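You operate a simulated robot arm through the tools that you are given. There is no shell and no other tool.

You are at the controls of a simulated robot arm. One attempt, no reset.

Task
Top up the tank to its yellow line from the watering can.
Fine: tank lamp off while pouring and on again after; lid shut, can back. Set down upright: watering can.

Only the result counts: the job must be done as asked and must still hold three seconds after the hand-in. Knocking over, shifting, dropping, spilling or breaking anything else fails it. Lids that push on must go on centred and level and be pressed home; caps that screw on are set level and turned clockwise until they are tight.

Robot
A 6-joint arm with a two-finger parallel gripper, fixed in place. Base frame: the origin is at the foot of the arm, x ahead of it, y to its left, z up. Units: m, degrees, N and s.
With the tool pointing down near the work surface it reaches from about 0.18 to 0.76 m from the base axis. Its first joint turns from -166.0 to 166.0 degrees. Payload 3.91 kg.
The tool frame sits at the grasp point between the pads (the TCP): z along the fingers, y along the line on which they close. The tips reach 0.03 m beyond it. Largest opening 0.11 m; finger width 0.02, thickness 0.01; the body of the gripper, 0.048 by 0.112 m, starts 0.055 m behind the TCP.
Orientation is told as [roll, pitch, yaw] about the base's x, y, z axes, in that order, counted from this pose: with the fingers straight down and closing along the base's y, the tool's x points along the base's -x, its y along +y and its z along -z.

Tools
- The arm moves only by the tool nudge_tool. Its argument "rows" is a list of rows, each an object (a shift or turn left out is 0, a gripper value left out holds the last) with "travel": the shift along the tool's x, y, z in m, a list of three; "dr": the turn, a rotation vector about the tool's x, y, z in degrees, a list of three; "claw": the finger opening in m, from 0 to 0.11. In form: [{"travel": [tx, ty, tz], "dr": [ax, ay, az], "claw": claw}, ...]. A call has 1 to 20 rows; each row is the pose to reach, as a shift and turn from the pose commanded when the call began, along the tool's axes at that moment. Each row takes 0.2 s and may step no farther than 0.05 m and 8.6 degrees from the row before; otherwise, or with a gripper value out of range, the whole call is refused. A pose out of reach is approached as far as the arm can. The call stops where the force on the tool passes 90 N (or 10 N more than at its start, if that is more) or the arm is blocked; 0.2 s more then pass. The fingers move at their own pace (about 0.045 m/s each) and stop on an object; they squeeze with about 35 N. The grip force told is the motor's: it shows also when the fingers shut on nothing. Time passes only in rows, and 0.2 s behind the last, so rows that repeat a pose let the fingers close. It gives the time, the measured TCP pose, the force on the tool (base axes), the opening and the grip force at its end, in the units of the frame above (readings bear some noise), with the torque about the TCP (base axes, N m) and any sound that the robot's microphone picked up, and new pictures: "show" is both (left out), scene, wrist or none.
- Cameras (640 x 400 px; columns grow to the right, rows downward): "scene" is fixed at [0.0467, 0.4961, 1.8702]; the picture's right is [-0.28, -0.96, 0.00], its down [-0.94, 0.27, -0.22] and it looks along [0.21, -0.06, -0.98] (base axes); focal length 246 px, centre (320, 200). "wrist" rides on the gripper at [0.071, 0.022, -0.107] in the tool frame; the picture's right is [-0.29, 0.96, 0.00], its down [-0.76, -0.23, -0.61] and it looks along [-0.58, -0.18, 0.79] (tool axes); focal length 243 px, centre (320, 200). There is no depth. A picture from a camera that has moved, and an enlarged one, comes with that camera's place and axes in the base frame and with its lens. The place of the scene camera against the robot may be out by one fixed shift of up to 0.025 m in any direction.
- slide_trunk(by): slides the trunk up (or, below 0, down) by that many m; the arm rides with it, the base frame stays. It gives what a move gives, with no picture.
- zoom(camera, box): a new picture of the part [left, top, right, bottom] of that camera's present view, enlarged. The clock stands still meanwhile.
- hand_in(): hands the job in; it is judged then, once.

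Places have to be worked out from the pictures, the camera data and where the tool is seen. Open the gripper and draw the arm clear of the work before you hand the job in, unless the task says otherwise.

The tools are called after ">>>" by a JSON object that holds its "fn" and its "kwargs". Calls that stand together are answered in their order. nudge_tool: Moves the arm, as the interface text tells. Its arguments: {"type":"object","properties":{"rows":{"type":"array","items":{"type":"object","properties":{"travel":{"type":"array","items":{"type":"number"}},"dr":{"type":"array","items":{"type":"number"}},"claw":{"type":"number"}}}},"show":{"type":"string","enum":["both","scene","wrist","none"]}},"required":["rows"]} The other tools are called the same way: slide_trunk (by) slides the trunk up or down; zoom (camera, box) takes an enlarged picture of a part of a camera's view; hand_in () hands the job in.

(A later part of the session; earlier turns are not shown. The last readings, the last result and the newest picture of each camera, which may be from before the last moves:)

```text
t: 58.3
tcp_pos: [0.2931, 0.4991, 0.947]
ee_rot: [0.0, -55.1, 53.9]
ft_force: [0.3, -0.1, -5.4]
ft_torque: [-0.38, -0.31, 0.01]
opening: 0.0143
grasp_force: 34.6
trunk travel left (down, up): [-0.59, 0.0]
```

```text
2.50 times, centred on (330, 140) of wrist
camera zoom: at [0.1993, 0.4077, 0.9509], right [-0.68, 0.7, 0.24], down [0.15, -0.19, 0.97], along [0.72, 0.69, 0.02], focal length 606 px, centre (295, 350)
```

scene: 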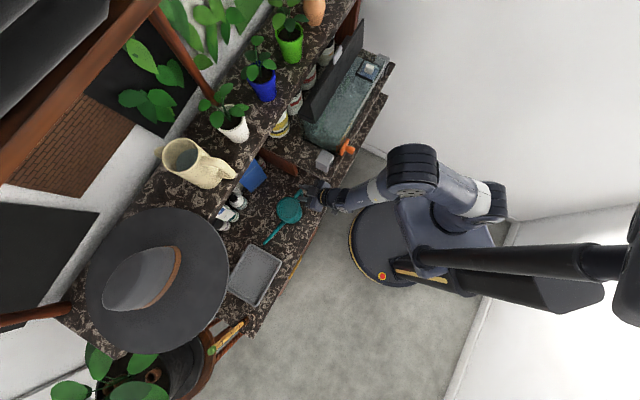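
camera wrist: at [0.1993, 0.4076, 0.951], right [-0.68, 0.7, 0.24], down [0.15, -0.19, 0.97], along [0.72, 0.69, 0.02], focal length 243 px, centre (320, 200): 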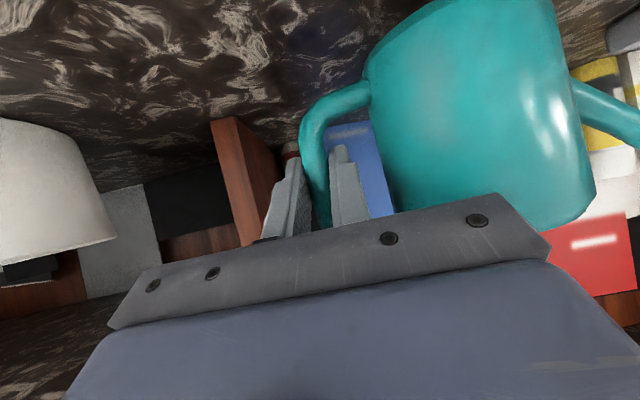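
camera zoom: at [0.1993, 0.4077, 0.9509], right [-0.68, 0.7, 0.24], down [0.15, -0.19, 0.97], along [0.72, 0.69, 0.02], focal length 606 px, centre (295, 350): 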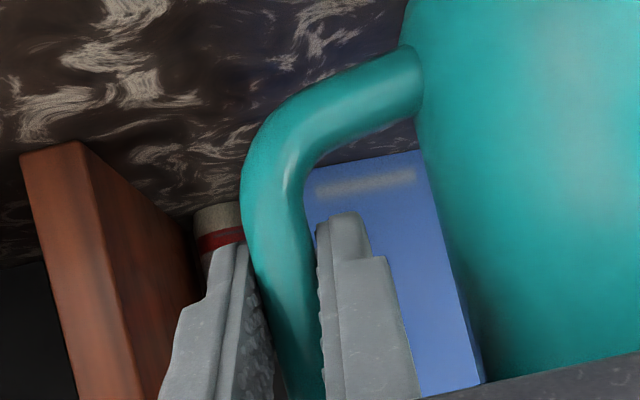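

It's stable. The gripper's side is close under the tank shelf's edge, so I'll first draw the can straight out toward the robot at this height and only lift after that.

>>> {"fn": "nudge_tool", "kwargs": {"rows": [{"travel": [0.0092, 0.0025, -0.0132], "claw": 0.0}, {"travel": [0.0204, 0.0056, -0.0293]}, {"travel": [0.0326, 0.009, -0.0468]}, {"travel": [0.0448, 0.0123, -0.0644]}, {"travel": [0.057, 0.0157, -0.082]}, {"travel": [0.0672, 0.0185, -0.0966]}, {"travel": [0.0733, 0.0202, -0.1054]}, {"travel": [0.0733, 0.0202, -0.1054]}], "show": "both"}}

>>> {"fn": "zoom", "kwargs": {"camera": "wrist", "box": [230, 60, 430, 220]}}

```text
t: 60.1
tcp_pos: [0.2004, 0.4181, 0.9563]
ee_rot: [-1.1, -54.9, 54.6]
ft_force: [0.4, -0.8, -5.4]
ft_torque: [-0.4, -0.27, 0.0]
opening: 0.0143
grasp_force: 34.7
out of reach, approached as far as the arm can: row 5, 6, 7, 8
trunk travel left (down, up): [-0.59, 0.0]
camera wrist: at [0.1062, 0.3275, 0.9602], right [-0.67, 0.7, 0.23], down [0.14, -0.18, 0.97], along [0.72, 0.69, 0.02], focal length 243 px, centre (320, 200)
```

scene: 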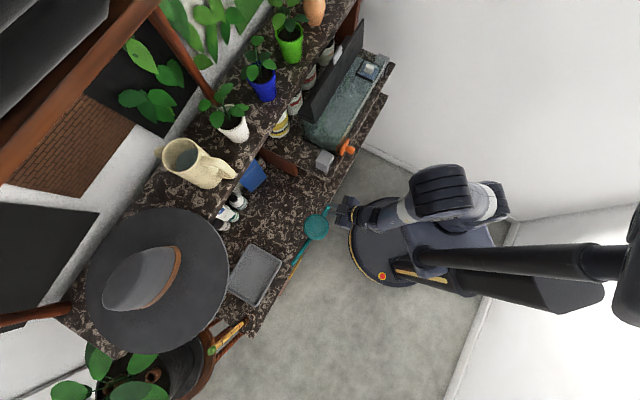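
wrist: 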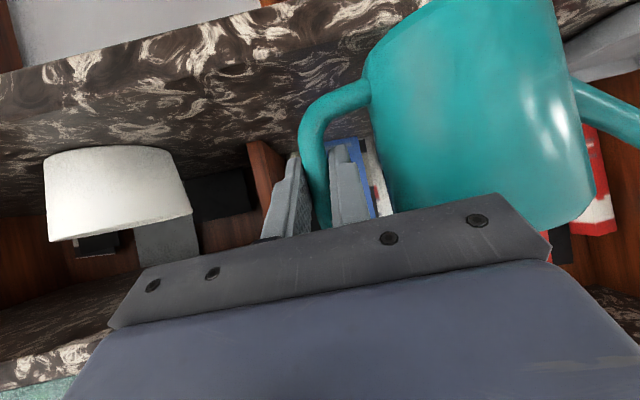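

```text
2.50 times, centred on (330, 140) of wrist
camera zoom: at [0.1062, 0.3275, 0.9602], right [-0.67, 0.7, 0.23], down [0.14, -0.18, 0.97], along [0.72, 0.69, 0.02], focal length 606 px, centre (295, 350)
```

zoom: 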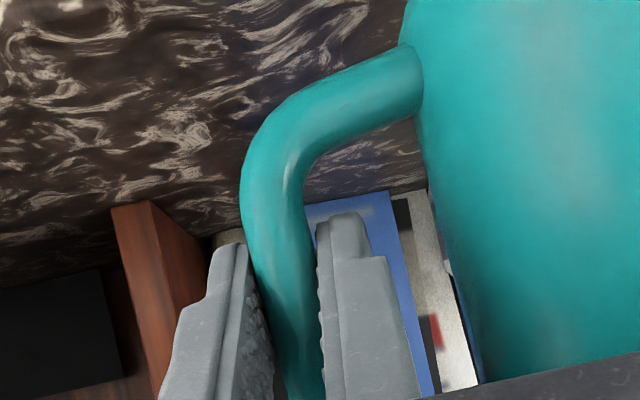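

The grip is unchanged, and the arm just reached its inner limit. I'll now raise the can straight up in gentle steps.

>>> {"fn": "nudge_tool", "kwargs": {"rows": [{"travel": [-0.0164, 0, -0.0114], "claw": 0.0}, {"travel": [-0.0411, 0, -0.0285]}, {"travel": [-0.0657, 0, -0.0457]}, {"travel": [-0.0903, 0, -0.0628]}, {"travel": [-0.115, 0, -0.0799]}, {"travel": [-0.1396, 0, -0.097]}, {"travel": [-0.1642, 0, -0.1141]}, {"travel": [-0.1888, 0, -0.1313]}, {"travel": [-0.2053, 0, -0.1427]}, {"travel": [-0.2053, 0, -0.1427]}], "show": "both"}}

>>> {"fn": "zoom", "kwargs": {"camera": "wrist", "box": [230, 60, 430, 220]}}

```text
t: 62.3
tcp_pos: [0.1996, 0.4164, 1.2077]
ee_rot: [0.1, -55.2, 54.0]
ft_force: [-0.1, -0.3, -6.1]
ft_torque: [-0.42, -0.3, -0.02]
opening: 0.0146
grasp_force: 35.1
trunk travel left (down, up): [-0.59, 0.0]
camera wrist: at [0.1056, 0.3262, 1.211], right [-0.68, 0.7, 0.24], down [0.15, -0.19, 0.97], along [0.72, 0.69, 0.02], focal length 243 px, centre (320, 200)
```

scene: 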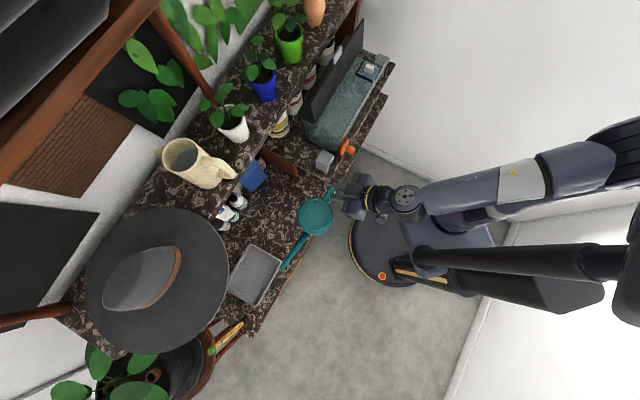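
wrist: 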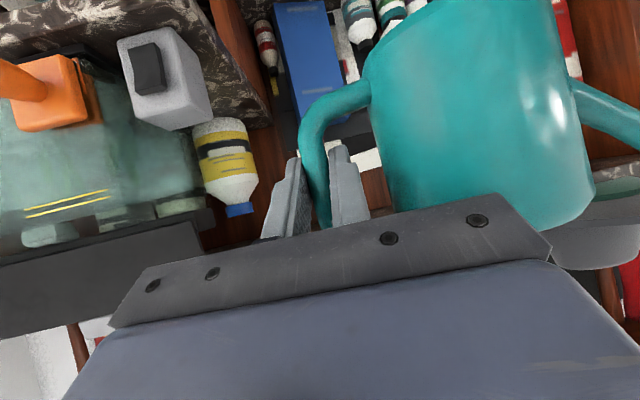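

```text
2.50 times, centred on (330, 140) of wrist
camera zoom: at [0.1056, 0.3262, 1.211], right [-0.68, 0.7, 0.24], down [0.15, -0.19, 0.97], along [0.72, 0.69, 0.02], focal length 606 px, centre (295, 350)
```

zoom: 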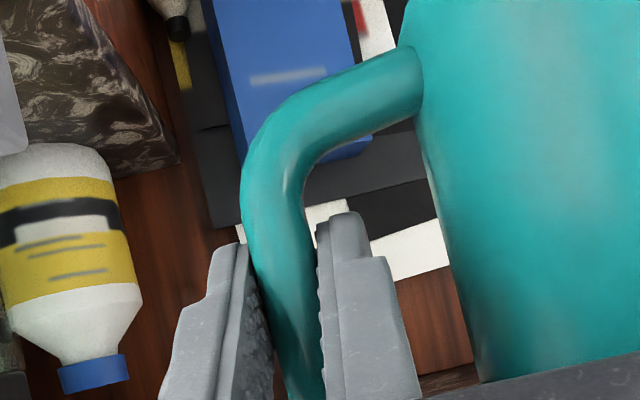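

The hold is solid, and this carrying pose also shows the tank's yellow marks. I'll take a baseline close-up of the waterline before pouring.

>>> {"fn": "zoom", "kwargs": {"camera": "wrist", "box": [0, 170, 128, 250]}}

```text
5.00 times, centred on (64, 210) of wrist
camera zoom: at [0.1056, 0.3262, 1.211], right [-0.68, 0.7, 0.24], down [0.15, -0.19, 0.97], along [0.72, 0.69, 0.02], focal length 1213 px, centre (1600, 150)
```

zoom: 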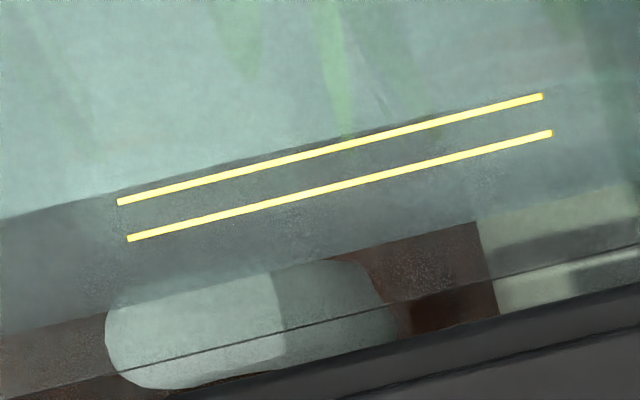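

Baseline: the water is about 3 mm below the lower mark. The target is midway between the marks, a rise of about 6 mm or roughly 0.25 L. I'll carry the can upright to the tank front, turning so the spout points over the opening.

>>> {"fn": "nudge_tool", "kwargs": {"rows": [{"travel": [0.0003, -0.0232, -0.0094], "dr": [2.05, 0, 1.43], "claw": 0.0}, {"travel": [0.0005, -0.0464, -0.0187], "dr": [4.11, 0, 2.85]}, {"travel": [0.0008, -0.0697, -0.0281], "dr": [6.16, 0, 4.28]}, {"travel": [0.0011, -0.0929, -0.0375], "dr": [8.21, 0, 5.71]}, {"travel": [0.0014, -0.1161, -0.0469], "dr": [10.26, 0, 7.13]}, {"travel": [0.0016, -0.1393, -0.0562], "dr": [12.32, 0, 8.56]}, {"travel": [0.0019, -0.1625, -0.0656], "dr": [14.37, 0, 9.99]}, {"travel": [0.0022, -0.1857, -0.075], "dr": [16.42, 0, 11.41]}, {"travel": [0.0025, -0.209, -0.0844], "dr": [18.48, 0, 12.84]}, {"travel": [0.0027, -0.2322, -0.0937], "dr": [20.53, 0, 14.27]}, {"travel": [0.003, -0.2554, -0.1031], "dr": [22.58, 0, 15.69]}, {"travel": [0.0033, -0.2786, -0.1125], "dr": [24.63, 0, 17.12]}, {"travel": [0.0035, -0.3018, -0.1218], "dr": [26.69, 0, 18.55]}, {"travel": [0.0038, -0.325, -0.1312], "dr": [28.74, 0, 19.97]}, {"travel": [0.0041, -0.3483, -0.1406], "dr": [30.79, 0, 21.4]}, {"travel": [0.0044, -0.3715, -0.15], "dr": [32.84, 0, 22.83]}, {"travel": [0.0046, -0.3947, -0.1593], "dr": [34.9, 0, 24.25]}, {"travel": [0.0049, -0.4179, -0.1687], "dr": [36.95, 0, 25.68]}, {"travel": [0.0049, -0.4179, -0.1687], "dr": [36.95, 0, 25.68]}], "show": "both"}}

>>> {"fn": "zoom", "kwargs": {"camera": "scene", "box": [300, 30, 430, 150]}}

>>> {"fn": "zoom", "kwargs": {"camera": "wrist", "box": [230, 60, 430, 220]}}

```text
t: 66.3
tcp_pos: [0.4544, 0.0568, 1.2997]
ee_rot: [0.1, -55.2, 8.8]
ft_force: [-0.3, 0.1, -5.8]
ft_torque: [-0.5, 0.07, 0.0]
opening: 0.0145
grasp_force: 35.8
trunk travel left (down, up): [-0.59, 0.0]
camera wrist: at [0.3234, 0.0585, 1.3032], right [0.02, 0.97, 0.24], down [-0.03, -0.24, 0.97], along [1.0, -0.02, 0.02], focal length 243 px, centre (320, 200)
```

scene: 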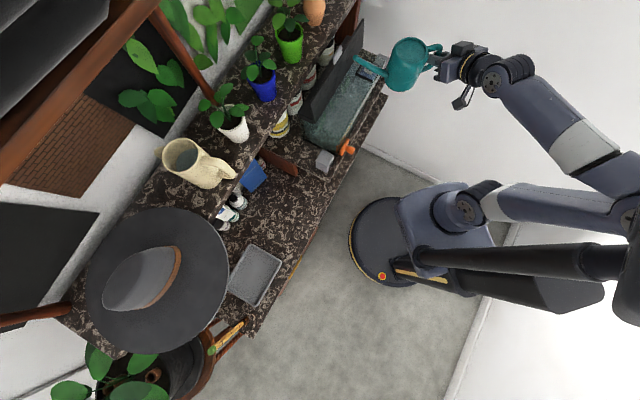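
wrist: 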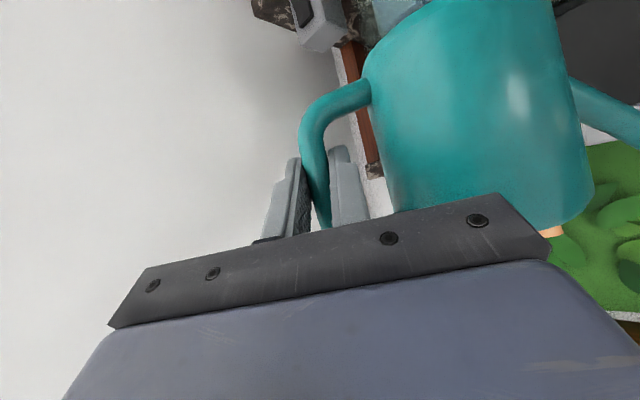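

```text
3.33 times, centred on (365, 90) of scene
camera zoom: at [0.0467, 0.4961, 1.8702], right [-0.28, -0.96, 0.0], down [-0.94, 0.27, -0.22], along [0.21, -0.06, -0.98], focal length 820 px, centre (170, 567)
```

zoom: 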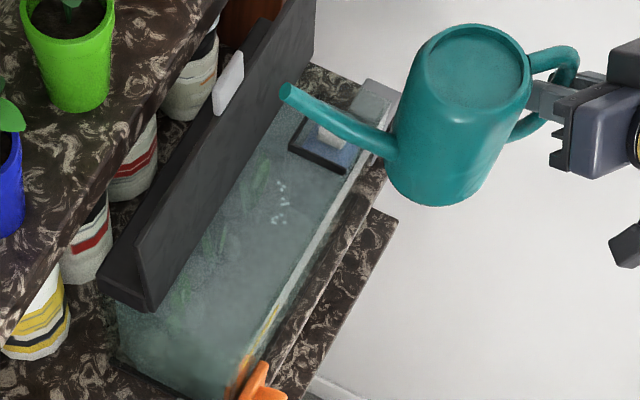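

```text
2.50 times, centred on (330, 140) of wrist
camera zoom: at [0.3234, 0.0585, 1.3032], right [0.02, 0.97, 0.24], down [-0.03, -0.24, 0.97], along [1.0, -0.02, 0.02], focal length 606 px, centre (295, 350)
```

zoom: 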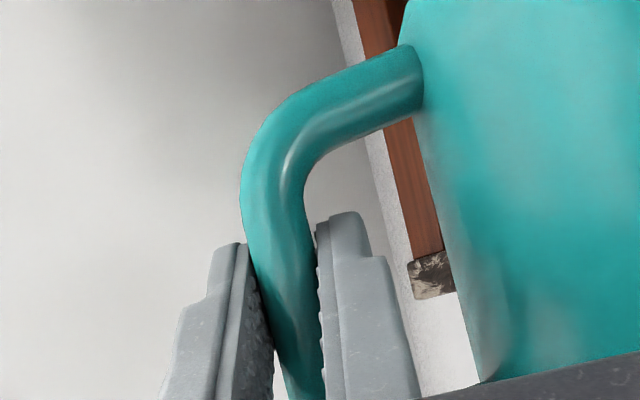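

The spout tip is over the opening and the lid is clear behind it. I'll tilt gradually to 20° about the horizontal axis, keeping the tip in place.

>>> {"fn": "nudge_tool", "kwargs": {"rows": [{"travel": [0.0003, -0.0039, -0.0005], "dr": [2.26, 0.61, -3.25], "claw": 0.0}, {"travel": [0.0006, -0.0063, -0.0008], "dr": [4.51, 1.22, -6.49]}, {"travel": [0.0007, -0.0076, -0.001], "dr": [6.77, 1.84, -9.74]}, {"travel": [0.0007, -0.0077, -0.001], "dr": [9.02, 2.45, -12.98]}, {"travel": [0.0006, -0.0066, -0.0008], "dr": [11.28, 3.06, -16.23]}], "show": "both"}}

>>> {"fn": "zoom", "kwargs": {"camera": "scene", "box": [300, 30, 430, 150]}}

>>> {"fn": "zoom", "kwargs": {"camera": "wrist", "box": [230, 60, 430, 220]}}

```text
t: 67.5
tcp_pos: [0.4547, 0.0491, 1.2992]
ee_rot: [-30.3, -47.9, 32.9]
ft_force: [0.3, 0.1, -5.9]
ft_torque: [-0.46, 0.1, -0.01]
opening: 0.0143
grasp_force: 35.5
trunk travel left (down, up): [-0.59, 0.0]
camera wrist: at [0.3233, 0.0522, 1.3023], right [0.02, 0.99, -0.11], down [-0.03, 0.11, 0.99], along [1.0, -0.01, 0.03], focal length 243 px, centre (320, 200)
```

scene: 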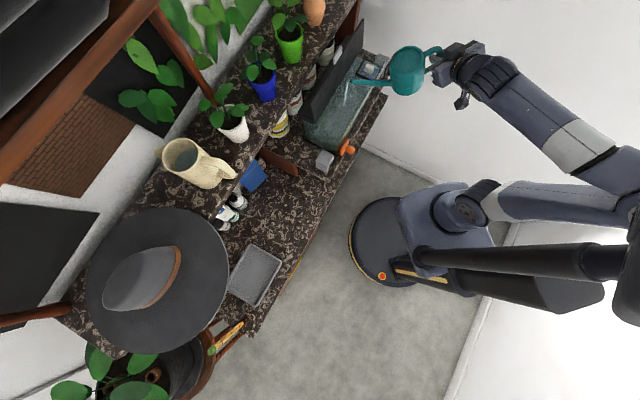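
wrist: 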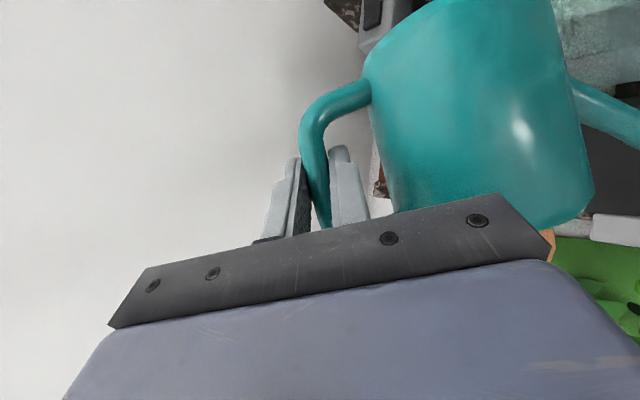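

```text
3.33 times, centred on (365, 90) of scene
camera zoom: at [0.0467, 0.4961, 1.8702], right [-0.28, -0.96, 0.0], down [-0.94, 0.27, -0.22], along [0.21, -0.06, -0.98], focal length 820 px, centre (170, 567)
```

zoom: 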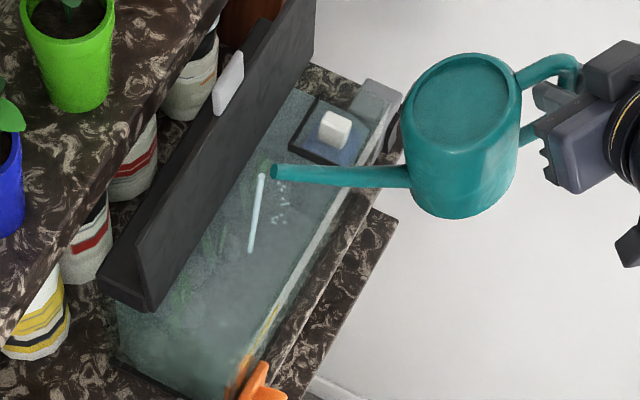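

```text
2.50 times, centred on (330, 140) of wrist
camera zoom: at [0.3233, 0.0522, 1.3023], right [0.02, 0.99, -0.11], down [-0.03, 0.11, 0.99], along [1.0, -0.01, 0.03], focal length 606 px, centre (295, 350)
```

zoom: 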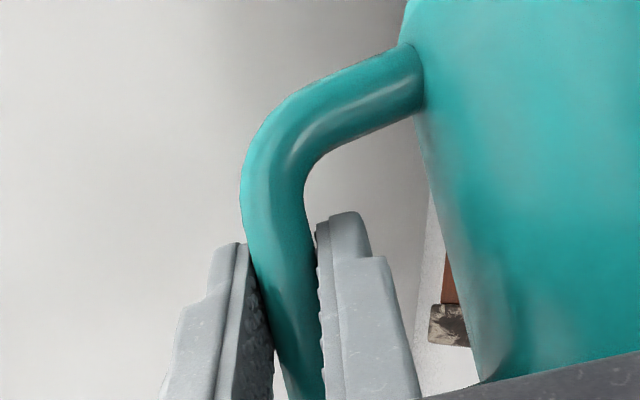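

Water is already flowing at 20° and the stream lands well inside the tank. I'll hold here for about a second and read the weight to gauge the rate.

>>> {"fn": "nudge_tool", "kwargs": {"rows": [{"claw": 0.0}, {"claw": 0.0}, {"claw": 0.0}, {"claw": 0.0}, {"claw": 0.0}], "show": "scene"}}

>>> {"fn": "zoom", "kwargs": {"camera": "scene", "box": [300, 30, 430, 150]}}

```text
t: 68.7
tcp_pos: [0.4545, 0.0497, 1.299]
ee_rot: [-30.2, -47.9, 32.9]
ft_force: [0.7, 0.5, -5.2]
ft_torque: [-0.41, 0.07, 0.01]
opening: 0.0143
grasp_force: 35.3
trunk travel left (down, up): [-0.59, 0.0]
```

scene: 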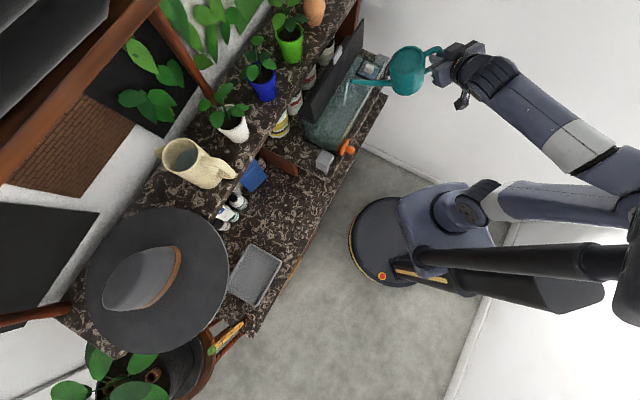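

```text
3.33 times, centred on (365, 90) of scene
camera zoom: at [0.0467, 0.4961, 1.8702], right [-0.28, -0.96, 0.0], down [-0.94, 0.27, -0.22], along [0.21, -0.06, -0.98], focal length 820 px, centre (170, 567)
```

zoom: 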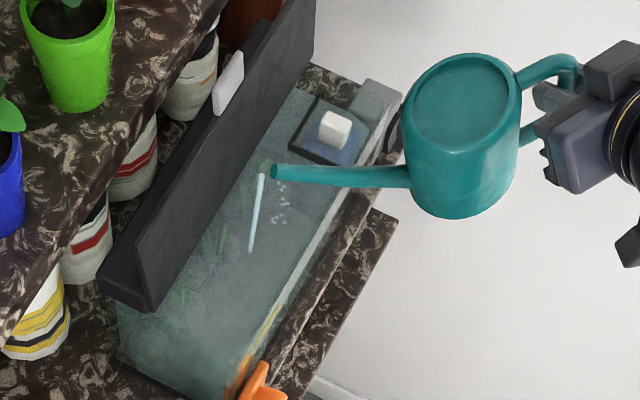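

It's pouring steadily, at roughly 40 ml/s judging by the force and torque. I'll hold a bit longer and re-read.

>>> {"fn": "nudge_tool", "kwargs": {"rows": [{"claw": 0.0}, {"claw": 0.0}, {"claw": 0.0}, {"claw": 0.0}, {"claw": 0.0}], "show": "scene"}}

>>> {"fn": "zoom", "kwargs": {"camera": "scene", "box": [300, 30, 430, 150]}}

```text
t: 69.9
tcp_pos: [0.4532, 0.0494, 1.2995]
ee_rot: [-30.2, -47.9, 32.8]
ft_force: [0.3, -0.1, -4.2]
ft_torque: [-0.41, 0.07, 0.02]
opening: 0.0145
grasp_force: 34.8
trunk travel left (down, up): [-0.59, 0.0]
```

scene: 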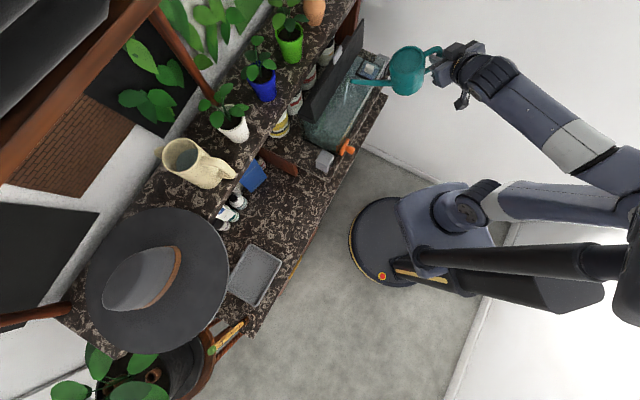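

```text
3.33 times, centred on (365, 90) of scene
camera zoom: at [0.0467, 0.4961, 1.8702], right [-0.28, -0.96, 0.0], down [-0.94, 0.27, -0.22], along [0.21, -0.06, -0.98], focal length 820 px, centre (170, 567)
```

zoom: 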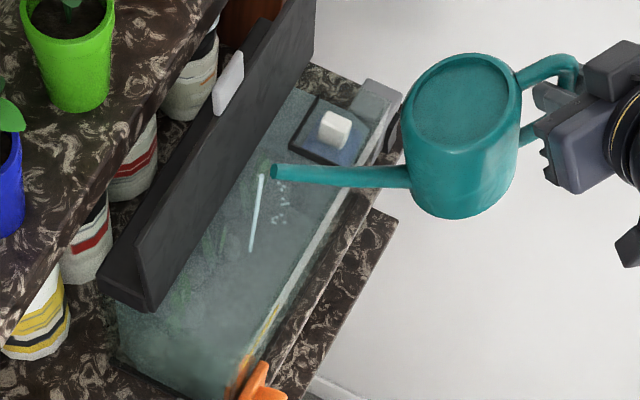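

The force reading is noisy. I'll take a few short readings to average while it keeps pouring.

>>> {"fn": "nudge_tool", "kwargs": {"rows": [{"claw": 0.0}], "show": "none"}}

>>> {"fn": "nudge_tool", "kwargs": {"rows": [{"claw": 0.0}], "show": "none"}}

>>> {"fn": "nudge_tool", "kwargs": {"rows": [{"claw": 0.0}], "show": "none"}}

>>> {"fn": "zoom", "kwargs": {"camera": "scene", "box": [300, 30, 430, 150]}}

```text
t: 70.3
tcp_pos: [0.4526, 0.0492, 1.2995]
ee_rot: [-30.2, -48.0, 32.8]
ft_force: [0.4, -1.6, -5.5]
ft_torque: [-0.41, 0.05, 0.02]
opening: 0.0145
grasp_force: 35.3
trunk travel left (down, up): [-0.59, 0.0]
```

```text
t: 70.7
tcp_pos: [0.4533, 0.05, 1.2996]
ee_rot: [-30.1, -47.9, 32.7]
ft_force: [-0.5, 0.7, -4.9]
ft_torque: [-0.4, 0.05, 0.02]
opening: 0.0146
grasp_force: 34.9
trunk travel left (down, up): [-0.59, 0.0]
```

```text
t: 71.1
tcp_pos: [0.4547, 0.0487, 1.2994]
ee_rot: [-30.2, -47.9, 32.8]
ft_force: [1.0, -0.5, -6.4]
ft_torque: [-0.42, 0.06, -0.01]
opening: 0.0146
grasp_force: 34.9
trunk travel left (down, up): [-0.59, 0.0]
```

```text
3.33 times, centred on (365, 90) of scene
camera zoom: at [0.0467, 0.4961, 1.8702], right [-0.28, -0.96, 0.0], down [-0.94, 0.27, -0.22], along [0.21, -0.06, -0.98], focal length 820 px, centre (170, 567)
```

zoom: 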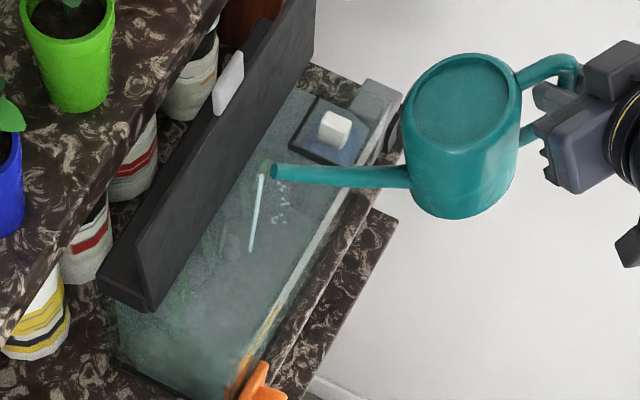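

The torque barely changes, so the flow at 20° is only a trickle. I'll tilt to 26° and watch.

>>> {"fn": "nudge_tool", "kwargs": {"rows": [{"travel": [-0.0008, 0.0019, -0.0002], "dr": [1.69, 0.46, -2.43], "claw": 0.0}, {"travel": [-0.0015, 0.0038, -0.0003], "dr": [3.38, 0.92, -4.87]}], "show": "scene"}}

>>> {"fn": "zoom", "kwargs": {"camera": "scene", "box": [300, 30, 430, 150]}}

>>> {"fn": "nudge_tool", "kwargs": {"rows": [{"claw": 0.0}], "show": "none"}}

>>> {"fn": "nudge_tool", "kwargs": {"rows": [{"claw": 0.0}], "show": "none"}}

```text
t: 71.7
tcp_pos: [0.453, 0.0535, 1.2998]
ee_rot: [-37.4, -44.4, 38.0]
ft_force: [0.1, -0.4, -5.0]
ft_torque: [-0.36, 0.07, 0.02]
opening: 0.0141
grasp_force: 35.0
trunk travel left (down, up): [-0.59, 0.0]
```

scene: 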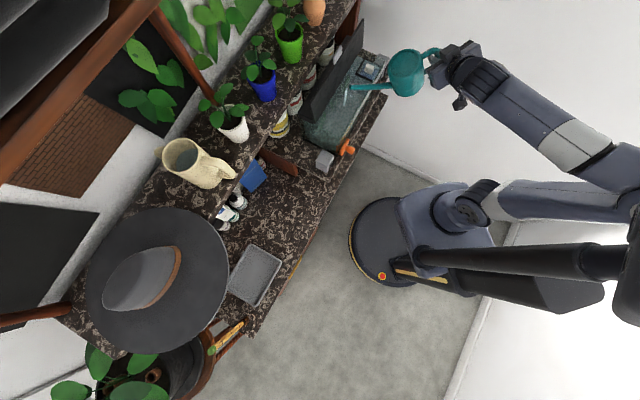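

```text
3.33 times, centred on (365, 90) of scene
camera zoom: at [0.0467, 0.4961, 1.8702], right [-0.28, -0.96, 0.0], down [-0.94, 0.27, -0.22], along [0.21, -0.06, -0.98], focal length 820 px, centre (170, 567)
```

zoom: 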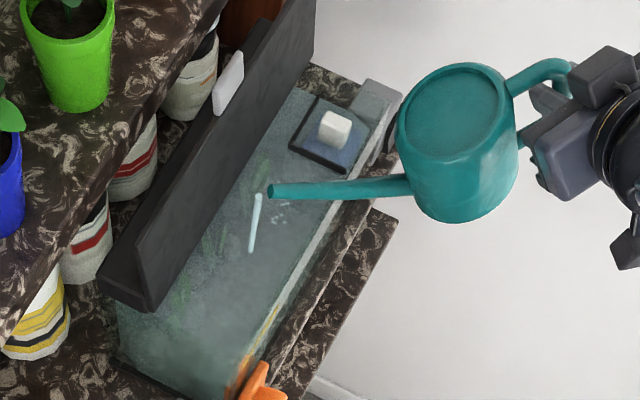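

```text
t: 72.1
tcp_pos: [0.4535, 0.0542, 1.3005]
ee_rot: [-37.3, -44.4, 37.8]
ft_force: [0.2, 0.3, -4.2]
ft_torque: [-0.31, 0.03, -0.01]
opening: 0.0143
grasp_force: 35.6
trunk travel left (down, up): [-0.59, 0.0]
```

```text
t: 72.5
tcp_pos: [0.4531, 0.0532, 1.3005]
ee_rot: [-37.3, -44.4, 37.9]
ft_force: [0.7, 0.1, -4.2]
ft_torque: [-0.36, 0.04, 0.03]
opening: 0.0147
grasp_force: 34.7
trunk travel left (down, up): [-0.59, 0.0]
```

The stream is thicker at 26°. I'll keep taking short readings.

>>> {"fn": "nudge_tool", "kwargs": {"rows": [{"claw": 0.0}], "show": "none"}}

>>> {"fn": "nudge_tool", "kwargs": {"rows": [{"claw": 0.0}], "show": "none"}}

>>> {"fn": "nudge_tool", "kwargs": {"rows": [{"claw": 0.0}], "show": "none"}}

>>> {"fn": "zoom", "kwargs": {"camera": "scene", "box": [300, 30, 430, 150]}}

```text
t: 72.9
tcp_pos: [0.4534, 0.0537, 1.2998]
ee_rot: [-37.3, -44.5, 37.9]
ft_force: [-0.1, 0.4, -5.3]
ft_torque: [-0.32, 0.05, 0.03]
opening: 0.0145
grasp_force: 34.1
trunk travel left (down, up): [-0.59, 0.0]
```

```text
t: 73.3
tcp_pos: [0.4538, 0.0539, 1.2988]
ee_rot: [-37.2, -44.4, 37.9]
ft_force: [-0.5, -0.2, -5.0]
ft_torque: [-0.31, 0.05, 0.0]
opening: 0.0143
grasp_force: 34.8
trunk travel left (down, up): [-0.59, 0.0]
```

```text
t: 73.7
tcp_pos: [0.4534, 0.0542, 1.2992]
ee_rot: [-37.3, -44.4, 37.9]
ft_force: [0.2, -0.2, -4.4]
ft_torque: [-0.32, 0.03, 0.02]
opening: 0.0143
grasp_force: 35.1
trunk travel left (down, up): [-0.59, 0.0]
```

```text
3.33 times, centred on (365, 90) of scene
camera zoom: at [0.0467, 0.4961, 1.8702], right [-0.28, -0.96, 0.0], down [-0.94, 0.27, -0.22], along [0.21, -0.06, -0.98], focal length 820 px, centre (170, 567)
```

zoom: 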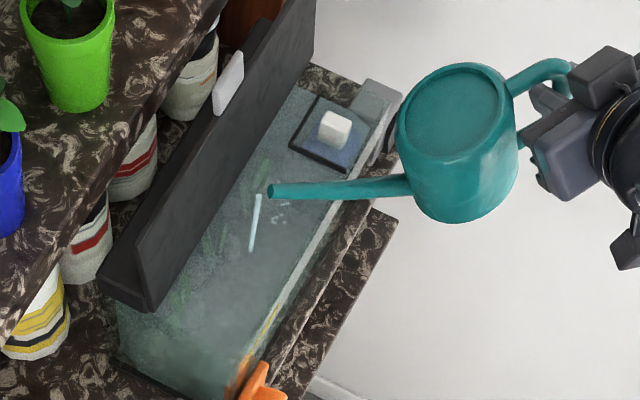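

About 0.1 L has gone so far by force and torque. I'll increase to 30° and keep sampling.

>>> {"fn": "nudge_tool", "kwargs": {"rows": [{"travel": [-0.0019, 0.0011, -0.0011], "dr": [1.13, 0.31, -1.62], "claw": 0.0}, {"travel": [-0.0038, 0.0021, -0.0022], "dr": [2.26, 0.61, -3.25]}], "show": "scene"}}

>>> {"fn": "zoom", "kwargs": {"camera": "scene", "box": [300, 30, 430, 150]}}

>>> {"fn": "nudge_tool", "kwargs": {"rows": [{"claw": 0.0}], "show": "none"}}

>>> {"fn": "nudge_tool", "kwargs": {"rows": [{"claw": 0.0}], "show": "none"}}

```text
t: 74.3
tcp_pos: [0.4535, 0.0587, 1.3043]
ee_rot: [-41.6, -41.8, 40.7]
ft_force: [-0.5, 0.1, -3.7]
ft_torque: [-0.3, 0.06, -0.02]
opening: 0.0145
grasp_force: 35.6
trunk travel left (down, up): [-0.59, 0.0]
```

scene: 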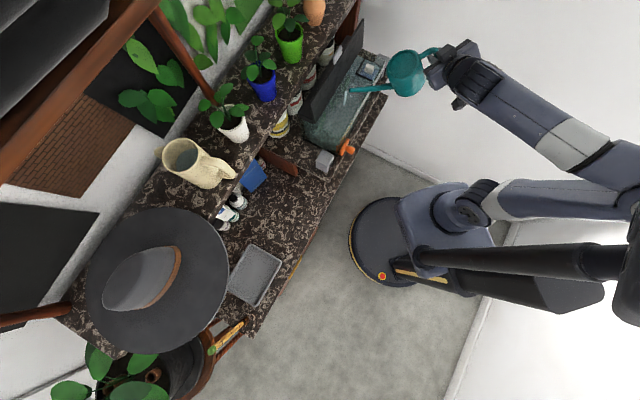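

```text
3.33 times, centred on (365, 90) of scene
camera zoom: at [0.0467, 0.4961, 1.8702], right [-0.28, -0.96, 0.0], down [-0.94, 0.27, -0.22], along [0.21, -0.06, -0.98], focal length 820 px, centre (170, 567)
```

zoom: 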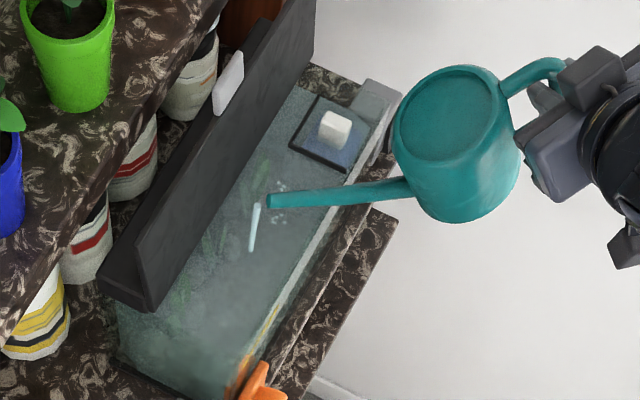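

```text
t: 74.7
tcp_pos: [0.4543, 0.0585, 1.3033]
ee_rot: [-41.6, -41.9, 40.8]
ft_force: [-0.2, 0.6, -3.3]
ft_torque: [-0.29, 0.05, -0.02]
opening: 0.0143
grasp_force: 35.7
trunk travel left (down, up): [-0.59, 0.0]
```

```text
t: 75.1
tcp_pos: [0.4541, 0.0583, 1.3031]
ee_rot: [-41.6, -41.9, 40.8]
ft_force: [0.0, -0.7, -3.9]
ft_torque: [-0.28, 0.04, -0.03]
opening: 0.0144
grasp_force: 34.9
trunk travel left (down, up): [-0.59, 0.0]
```

Around 0.17–0.19 L has been poured. I'll tilt back upright now and check the level before adding the rest.

>>> {"fn": "nudge_tool", "kwargs": {"rows": [{"dr": [-4.51, -1.22, 6.49], "claw": 0.0}, {"dr": [-9.02, -2.45, 12.98]}, {"dr": [-13.53, -3.67, 19.47]}, {"dr": [-16.92, -4.59, 24.34]}, {"dr": [-16.92, -4.59, 24.34]}], "show": "both"}}

>>> {"fn": "zoom", "kwargs": {"camera": "scene", "box": [300, 30, 430, 150]}}

>>> {"fn": "zoom", "kwargs": {"camera": "wrist", "box": [230, 60, 430, 220]}}

```text
t: 76.3
tcp_pos: [0.454, 0.0587, 1.3019]
ee_rot: [0.1, -55.2, 8.9]
ft_force: [-0.4, 0.9, -4.6]
ft_torque: [-0.37, 0.06, 0.0]
opening: 0.0145
grasp_force: 35.0
trunk travel left (down, up): [-0.59, 0.0]
camera wrist: at [0.3228, 0.06, 1.3064], right [0.02, 0.97, 0.24], down [-0.03, -0.24, 0.97], along [1.0, -0.02, 0.03], focal length 243 px, centre (320, 200)
```

scene: 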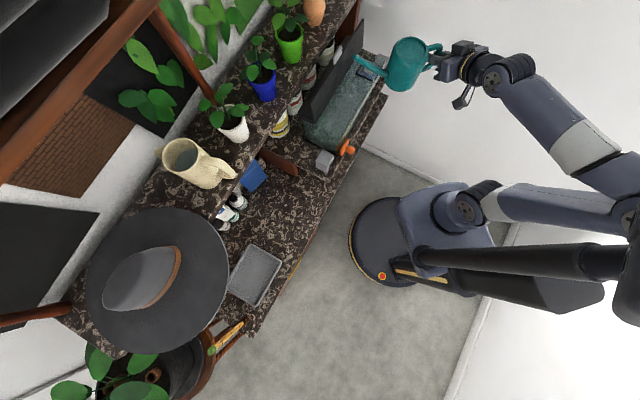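
wrist: 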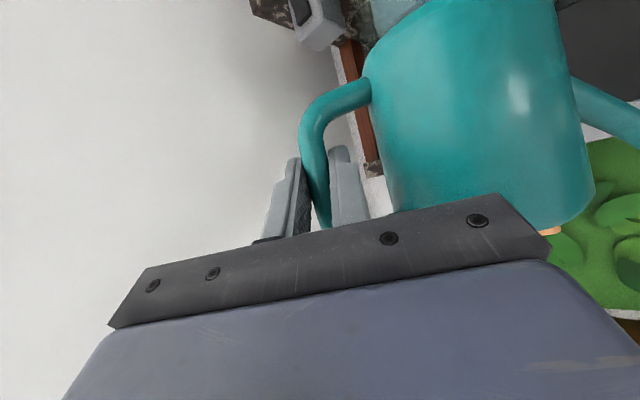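

```text
3.33 times, centred on (365, 90) of scene
camera zoom: at [0.0467, 0.4961, 1.8702], right [-0.28, -0.96, 0.0], down [-0.94, 0.27, -0.22], along [0.21, -0.06, -0.98], focal length 820 px, centre (170, 567)
```

zoom: 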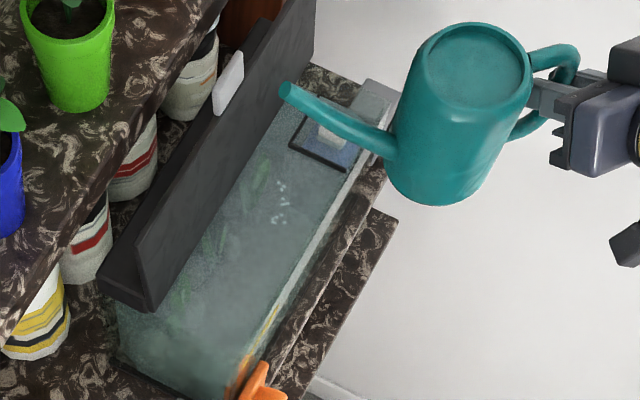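

```text
2.50 times, centred on (330, 140) of wrist
camera zoom: at [0.3228, 0.06, 1.3064], right [0.02, 0.97, 0.24], down [-0.03, -0.24, 0.97], along [1.0, -0.02, 0.03], focal length 606 px, centre (295, 350)
```

zoom: 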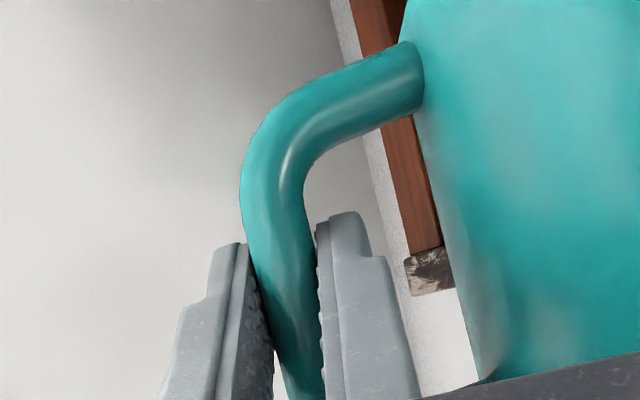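

About 0.145 L has gone, with torque down 26% upright. I'll carry the can back to the viewing pose and compare the waterline with the baseline.

>>> {"fn": "nudge_tool", "kwargs": {"rows": [{"travel": [0.0105, 0.0218, -0.006], "dr": [-2.06, 0, -1.43], "claw": 0.0}, {"travel": [0.0211, 0.0436, -0.012], "dr": [-4.11, 0, -2.86]}, {"travel": [0.0316, 0.0654, -0.018], "dr": [-6.17, 0, -4.29]}, {"travel": [0.0421, 0.0872, -0.0239], "dr": [-8.23, 0, -5.72]}, {"travel": [0.0527, 0.109, -0.0299], "dr": [-10.29, 0, -7.15]}, {"travel": [0.0632, 0.1308, -0.0359], "dr": [-12.34, 0, -8.58]}, {"travel": [0.0737, 0.1526, -0.0419], "dr": [-14.4, 0, -10.01]}, {"travel": [0.0843, 0.1744, -0.0479], "dr": [-16.46, 0, -11.44]}, {"travel": [0.0948, 0.1962, -0.0539], "dr": [-18.52, 0, -12.87]}, {"travel": [0.1053, 0.2179, -0.0598], "dr": [-20.57, 0, -14.3]}, {"travel": [0.1159, 0.2397, -0.0658], "dr": [-22.63, 0, -15.73]}, {"travel": [0.1264, 0.2615, -0.0718], "dr": [-24.69, 0, -17.16]}, {"travel": [0.1369, 0.2833, -0.0778], "dr": [-26.74, 0, -18.59]}, {"travel": [0.1475, 0.3051, -0.0838], "dr": [-28.8, 0, -20.02]}, {"travel": [0.158, 0.3269, -0.0898], "dr": [-30.86, 0, -21.45]}, {"travel": [0.1685, 0.3487, -0.0957], "dr": [-32.92, 0, -22.88]}, {"travel": [0.1791, 0.3705, -0.1017], "dr": [-34.97, 0, -24.31]}, {"travel": [0.1896, 0.3923, -0.1077], "dr": [-37.03, 0, -25.74]}, {"travel": [0.1896, 0.3923, -0.1077], "dr": [-37.03, 0, -25.74]}], "show": "wrist"}}

>>> {"fn": "zoom", "kwargs": {"camera": "wrist", "box": [0, 170, 128, 250]}}

```text
t: 80.3
tcp_pos: [0.1987, 0.416, 1.2087]
ee_rot: [0.1, -55.2, 54.0]
ft_force: [-0.7, 0.6, -4.1]
ft_torque: [-0.26, -0.18, 0.02]
opening: 0.0144
grasp_force: 34.9
trunk travel left (down, up): [-0.59, 0.0]
camera wrist: at [0.1051, 0.3244, 1.2122], right [-0.68, 0.7, 0.24], down [0.15, -0.19, 0.97], along [0.72, 0.69, 0.02], focal length 243 px, centre (320, 200)
```

wrist: 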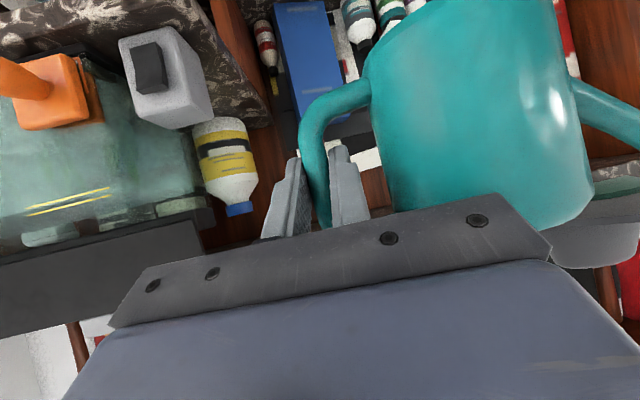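

```text
5.00 times, centred on (64, 210) of wrist
camera zoom: at [0.1051, 0.3244, 1.2122], right [-0.68, 0.7, 0.24], down [0.15, -0.19, 0.97], along [0.72, 0.69, 0.02], focal length 1213 px, centre (1600, 150)
```

zoom: 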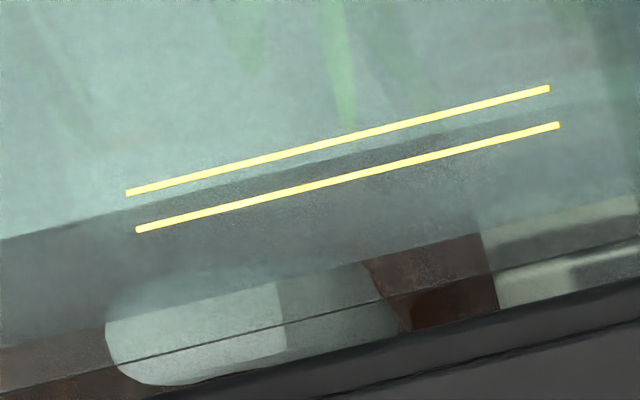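

The waterline is now between the two marks, up about 4.8 mm. To remove parallax I'll lower the camera to water height and look again.

>>> {"fn": "nudge_tool", "kwargs": {"rows": [{"travel": [0.0115, 0, 0.008], "claw": 0.0}, {"travel": [0.023, 0, 0.016]}, {"travel": [0.0345, 0, 0.024]}, {"travel": [0.0345, 0, 0.024]}], "show": "wrist"}}

>>> {"fn": "zoom", "kwargs": {"camera": "wrist", "box": [0, 150, 128, 230]}}

>>> {"fn": "zoom", "kwargs": {"camera": "wrist", "box": [0, 165, 64, 205]}}

```text
t: 81.3
tcp_pos: [0.1989, 0.4139, 1.1663]
ee_rot: [0.0, -55.2, 54.0]
ft_force: [0.0, 0.1, -4.1]
ft_torque: [-0.27, -0.22, 0.01]
opening: 0.0147
grasp_force: 34.5
trunk travel left (down, up): [-0.59, 0.0]
camera wrist: at [0.1053, 0.3236, 1.17], right [-0.68, 0.7, 0.24], down [0.15, -0.19, 0.97], along [0.72, 0.69, 0.02], focal length 243 px, centre (320, 200)
```

wrist: 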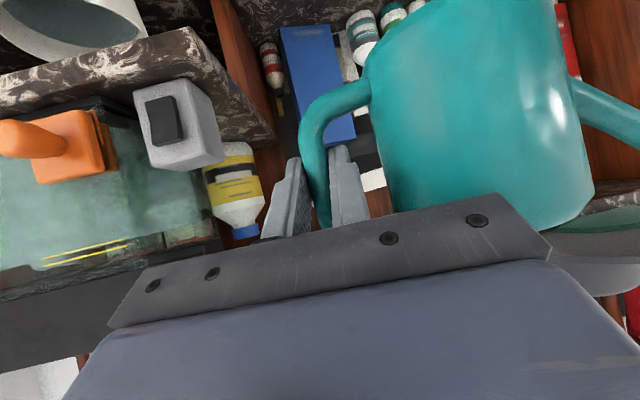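

```text
5.00 times, centred on (64, 190) of wrist
camera zoom: at [0.1053, 0.3236, 1.17], right [-0.68, 0.7, 0.24], down [0.15, -0.19, 0.97], along [0.72, 0.69, 0.02], focal length 1213 px, centre (1600, 250)
```

zoom: 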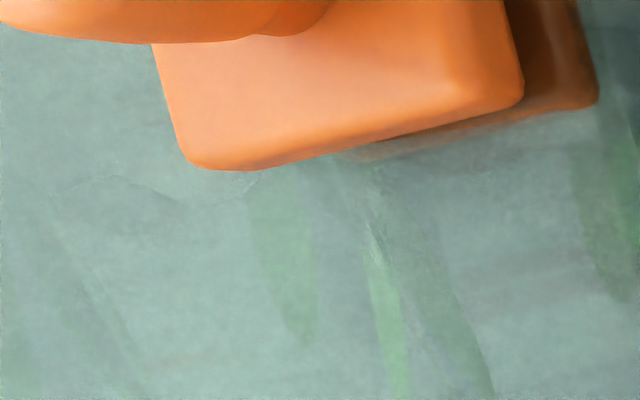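

```text
10.00 times, centred on (32, 185) of wrist
camera zoom: at [0.1053, 0.3236, 1.17], right [-0.68, 0.7, 0.24], down [0.15, -0.19, 0.97], along [0.72, 0.69, 0.02], focal length 2426 px, centre (3200, 350)
```

zoom: 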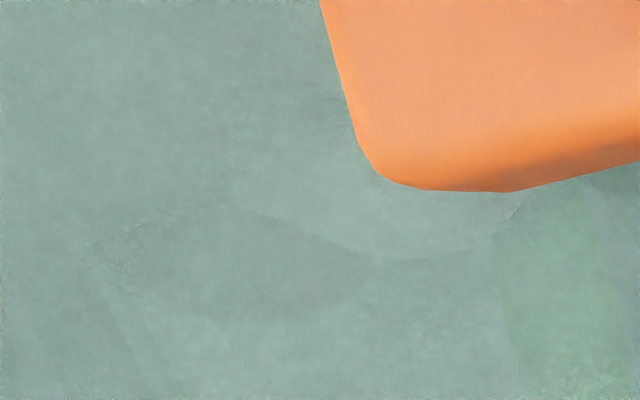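

The lines are lower in this picture now, so I'll zoom on the right area.

>>> {"fn": "zoom", "kwargs": {"camera": "wrist", "box": [20, 220, 148, 300]}}

>>> {"fn": "zoom", "kwargs": {"camera": "wrist", "box": [70, 230, 134, 270]}}

>>> {"fn": "zoom", "kwargs": {"camera": "wrist", "box": [0, 240, 64, 280]}}

```text
5.00 times, centred on (84, 260) of wrist
camera zoom: at [0.1053, 0.3236, 1.17], right [-0.68, 0.7, 0.24], down [0.15, -0.19, 0.97], along [0.72, 0.69, 0.02], focal length 1213 px, centre (1500, -100)
```

zoom: 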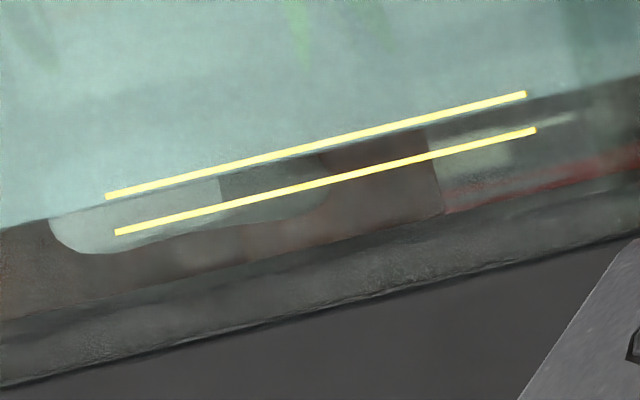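

```text
10.00 times, centred on (102, 250) of wrist
camera zoom: at [0.1053, 0.3236, 1.17], right [-0.68, 0.7, 0.24], down [0.15, -0.19, 0.97], along [0.72, 0.69, 0.02], focal length 2426 px, centre (2500, -300)
```

zoom: 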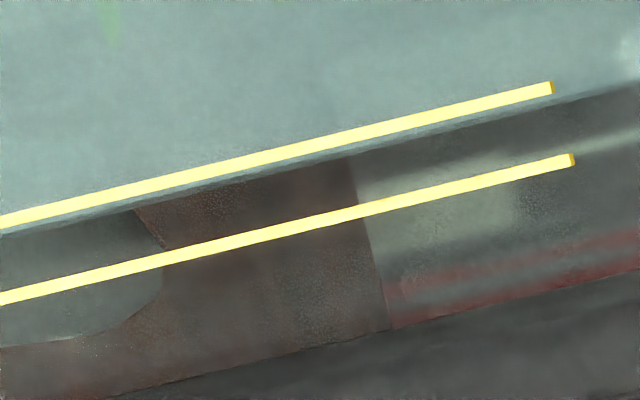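

```text
10.00 times, centred on (32, 260) of wrist
camera zoom: at [0.1053, 0.3236, 1.17], right [-0.68, 0.7, 0.24], down [0.15, -0.19, 0.97], along [0.72, 0.69, 0.02], focal length 2426 px, centre (3200, -400)
```

zoom: 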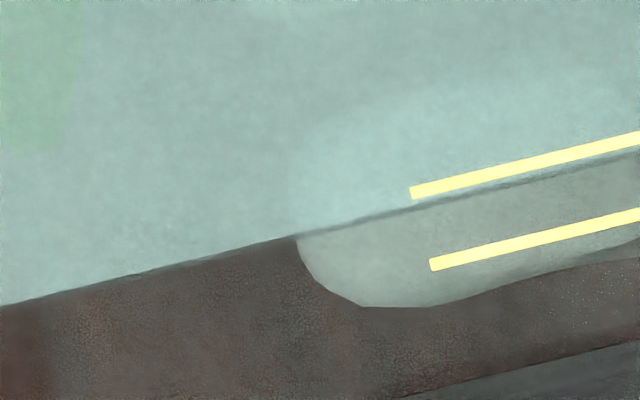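

At level view the water is about a quarter of the way up between the two marks. Another ~2 mm, about 65 ml, centres it, so I'll go back to the pouring position.

>>> {"fn": "nudge_tool", "kwargs": {"rows": [{"travel": [-0.0017, -0.0231, -0.0106], "dr": [2.06, 0, 1.43], "claw": 0.0}, {"travel": [-0.0034, -0.0463, -0.0211], "dr": [4.12, 0, 2.87]}, {"travel": [-0.005, -0.0694, -0.0317], "dr": [6.19, 0, 4.3]}, {"travel": [-0.0067, -0.0926, -0.0422], "dr": [8.25, 0, 5.73]}, {"travel": [-0.0084, -0.1157, -0.0528], "dr": [10.31, 0, 7.17]}, {"travel": [-0.0101, -0.1389, -0.0633], "dr": [12.37, 0, 8.6]}, {"travel": [-0.0118, -0.162, -0.0739], "dr": [14.43, 0, 10.03]}, {"travel": [-0.0135, -0.1852, -0.0844], "dr": [16.49, 0, 11.47]}, {"travel": [-0.0152, -0.2083, -0.095], "dr": [18.56, 0, 12.9]}, {"travel": [-0.0168, -0.2314, -0.1056], "dr": [20.62, 0, 14.33]}, {"travel": [-0.0185, -0.2546, -0.1161], "dr": [22.68, 0, 15.77]}, {"travel": [-0.0202, -0.2777, -0.1267], "dr": [24.74, 0, 17.2]}, {"travel": [-0.0219, -0.3009, -0.1372], "dr": [26.8, 0, 18.63]}, {"travel": [-0.0236, -0.324, -0.1478], "dr": [28.86, 0, 20.07]}, {"travel": [-0.0253, -0.3472, -0.1583], "dr": [30.93, 0, 21.5]}, {"travel": [-0.0269, -0.3703, -0.1689], "dr": [32.99, 0, 22.93]}, {"travel": [-0.0286, -0.3935, -0.1794], "dr": [35.05, 0, 24.37]}, {"travel": [-0.0303, -0.4166, -0.19], "dr": [37.11, 0, 25.8]}, {"travel": [-0.0303, -0.4166, -0.19], "dr": [37.11, 0, 25.8]}], "show": "scene"}}

>>> {"fn": "zoom", "kwargs": {"camera": "wrist", "box": [230, 60, 430, 220]}}

```text
t: 85.3
tcp_pos: [0.4542, 0.0574, 1.3005]
ee_rot: [0.0, -55.2, 8.7]
ft_force: [-0.5, -0.3, -3.8]
ft_torque: [-0.35, 0.07, 0.0]
opening: 0.0145
grasp_force: 35.0
trunk travel left (down, up): [-0.59, 0.0]
```

scene: 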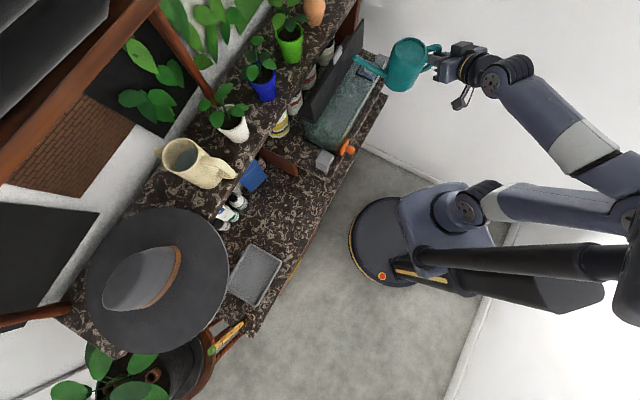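

```text
2.50 times, centred on (330, 140) of wrist
camera zoom: at [0.3233, 0.0601, 1.3031], right [0.02, 0.97, 0.24], down [-0.03, -0.24, 0.97], along [1.0, -0.02, 0.02], focal length 606 px, centre (295, 350)
```

zoom: 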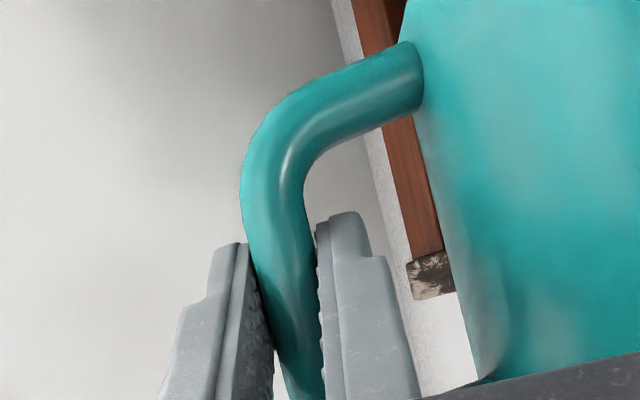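

In position and upright. I'll tilt to 30° and check the stream and readings.

>>> {"fn": "nudge_tool", "kwargs": {"rows": [{"travel": [0.0006, -0.0063, -0.0008], "dr": [4.51, 1.22, -6.49], "claw": 0.0}, {"travel": [0.0007, -0.0077, -0.001], "dr": [9.02, 2.45, -12.98]}, {"travel": [0.0004, -0.0044, -0.0006], "dr": [13.53, 3.67, -19.47]}, {"travel": [-0.0026, 0.001, -0.0016], "dr": [16.92, 4.59, -24.34]}], "show": "scene"}}

>>> {"fn": "zoom", "kwargs": {"camera": "scene", "box": [300, 30, 430, 150]}}

```text
t: 86.3
tcp_pos: [0.4547, 0.0603, 1.3019]
ee_rot: [-41.7, -41.8, 40.8]
ft_force: [0.1, 0.6, -4.4]
ft_torque: [-0.26, 0.06, 0.0]
opening: 0.0143
grasp_force: 35.7
trunk travel left (down, up): [-0.59, 0.0]
```

scene: 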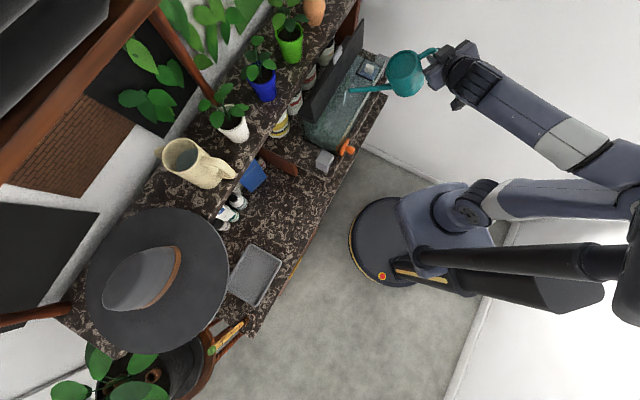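

```text
3.33 times, centred on (365, 90) of scene
camera zoom: at [0.0467, 0.4961, 1.8702], right [-0.28, -0.96, 0.0], down [-0.94, 0.27, -0.22], along [0.21, -0.06, -0.98], focal length 820 px, centre (170, 567)
```

zoom: 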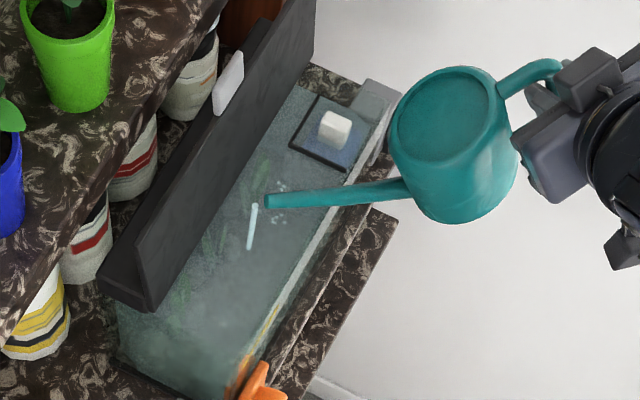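

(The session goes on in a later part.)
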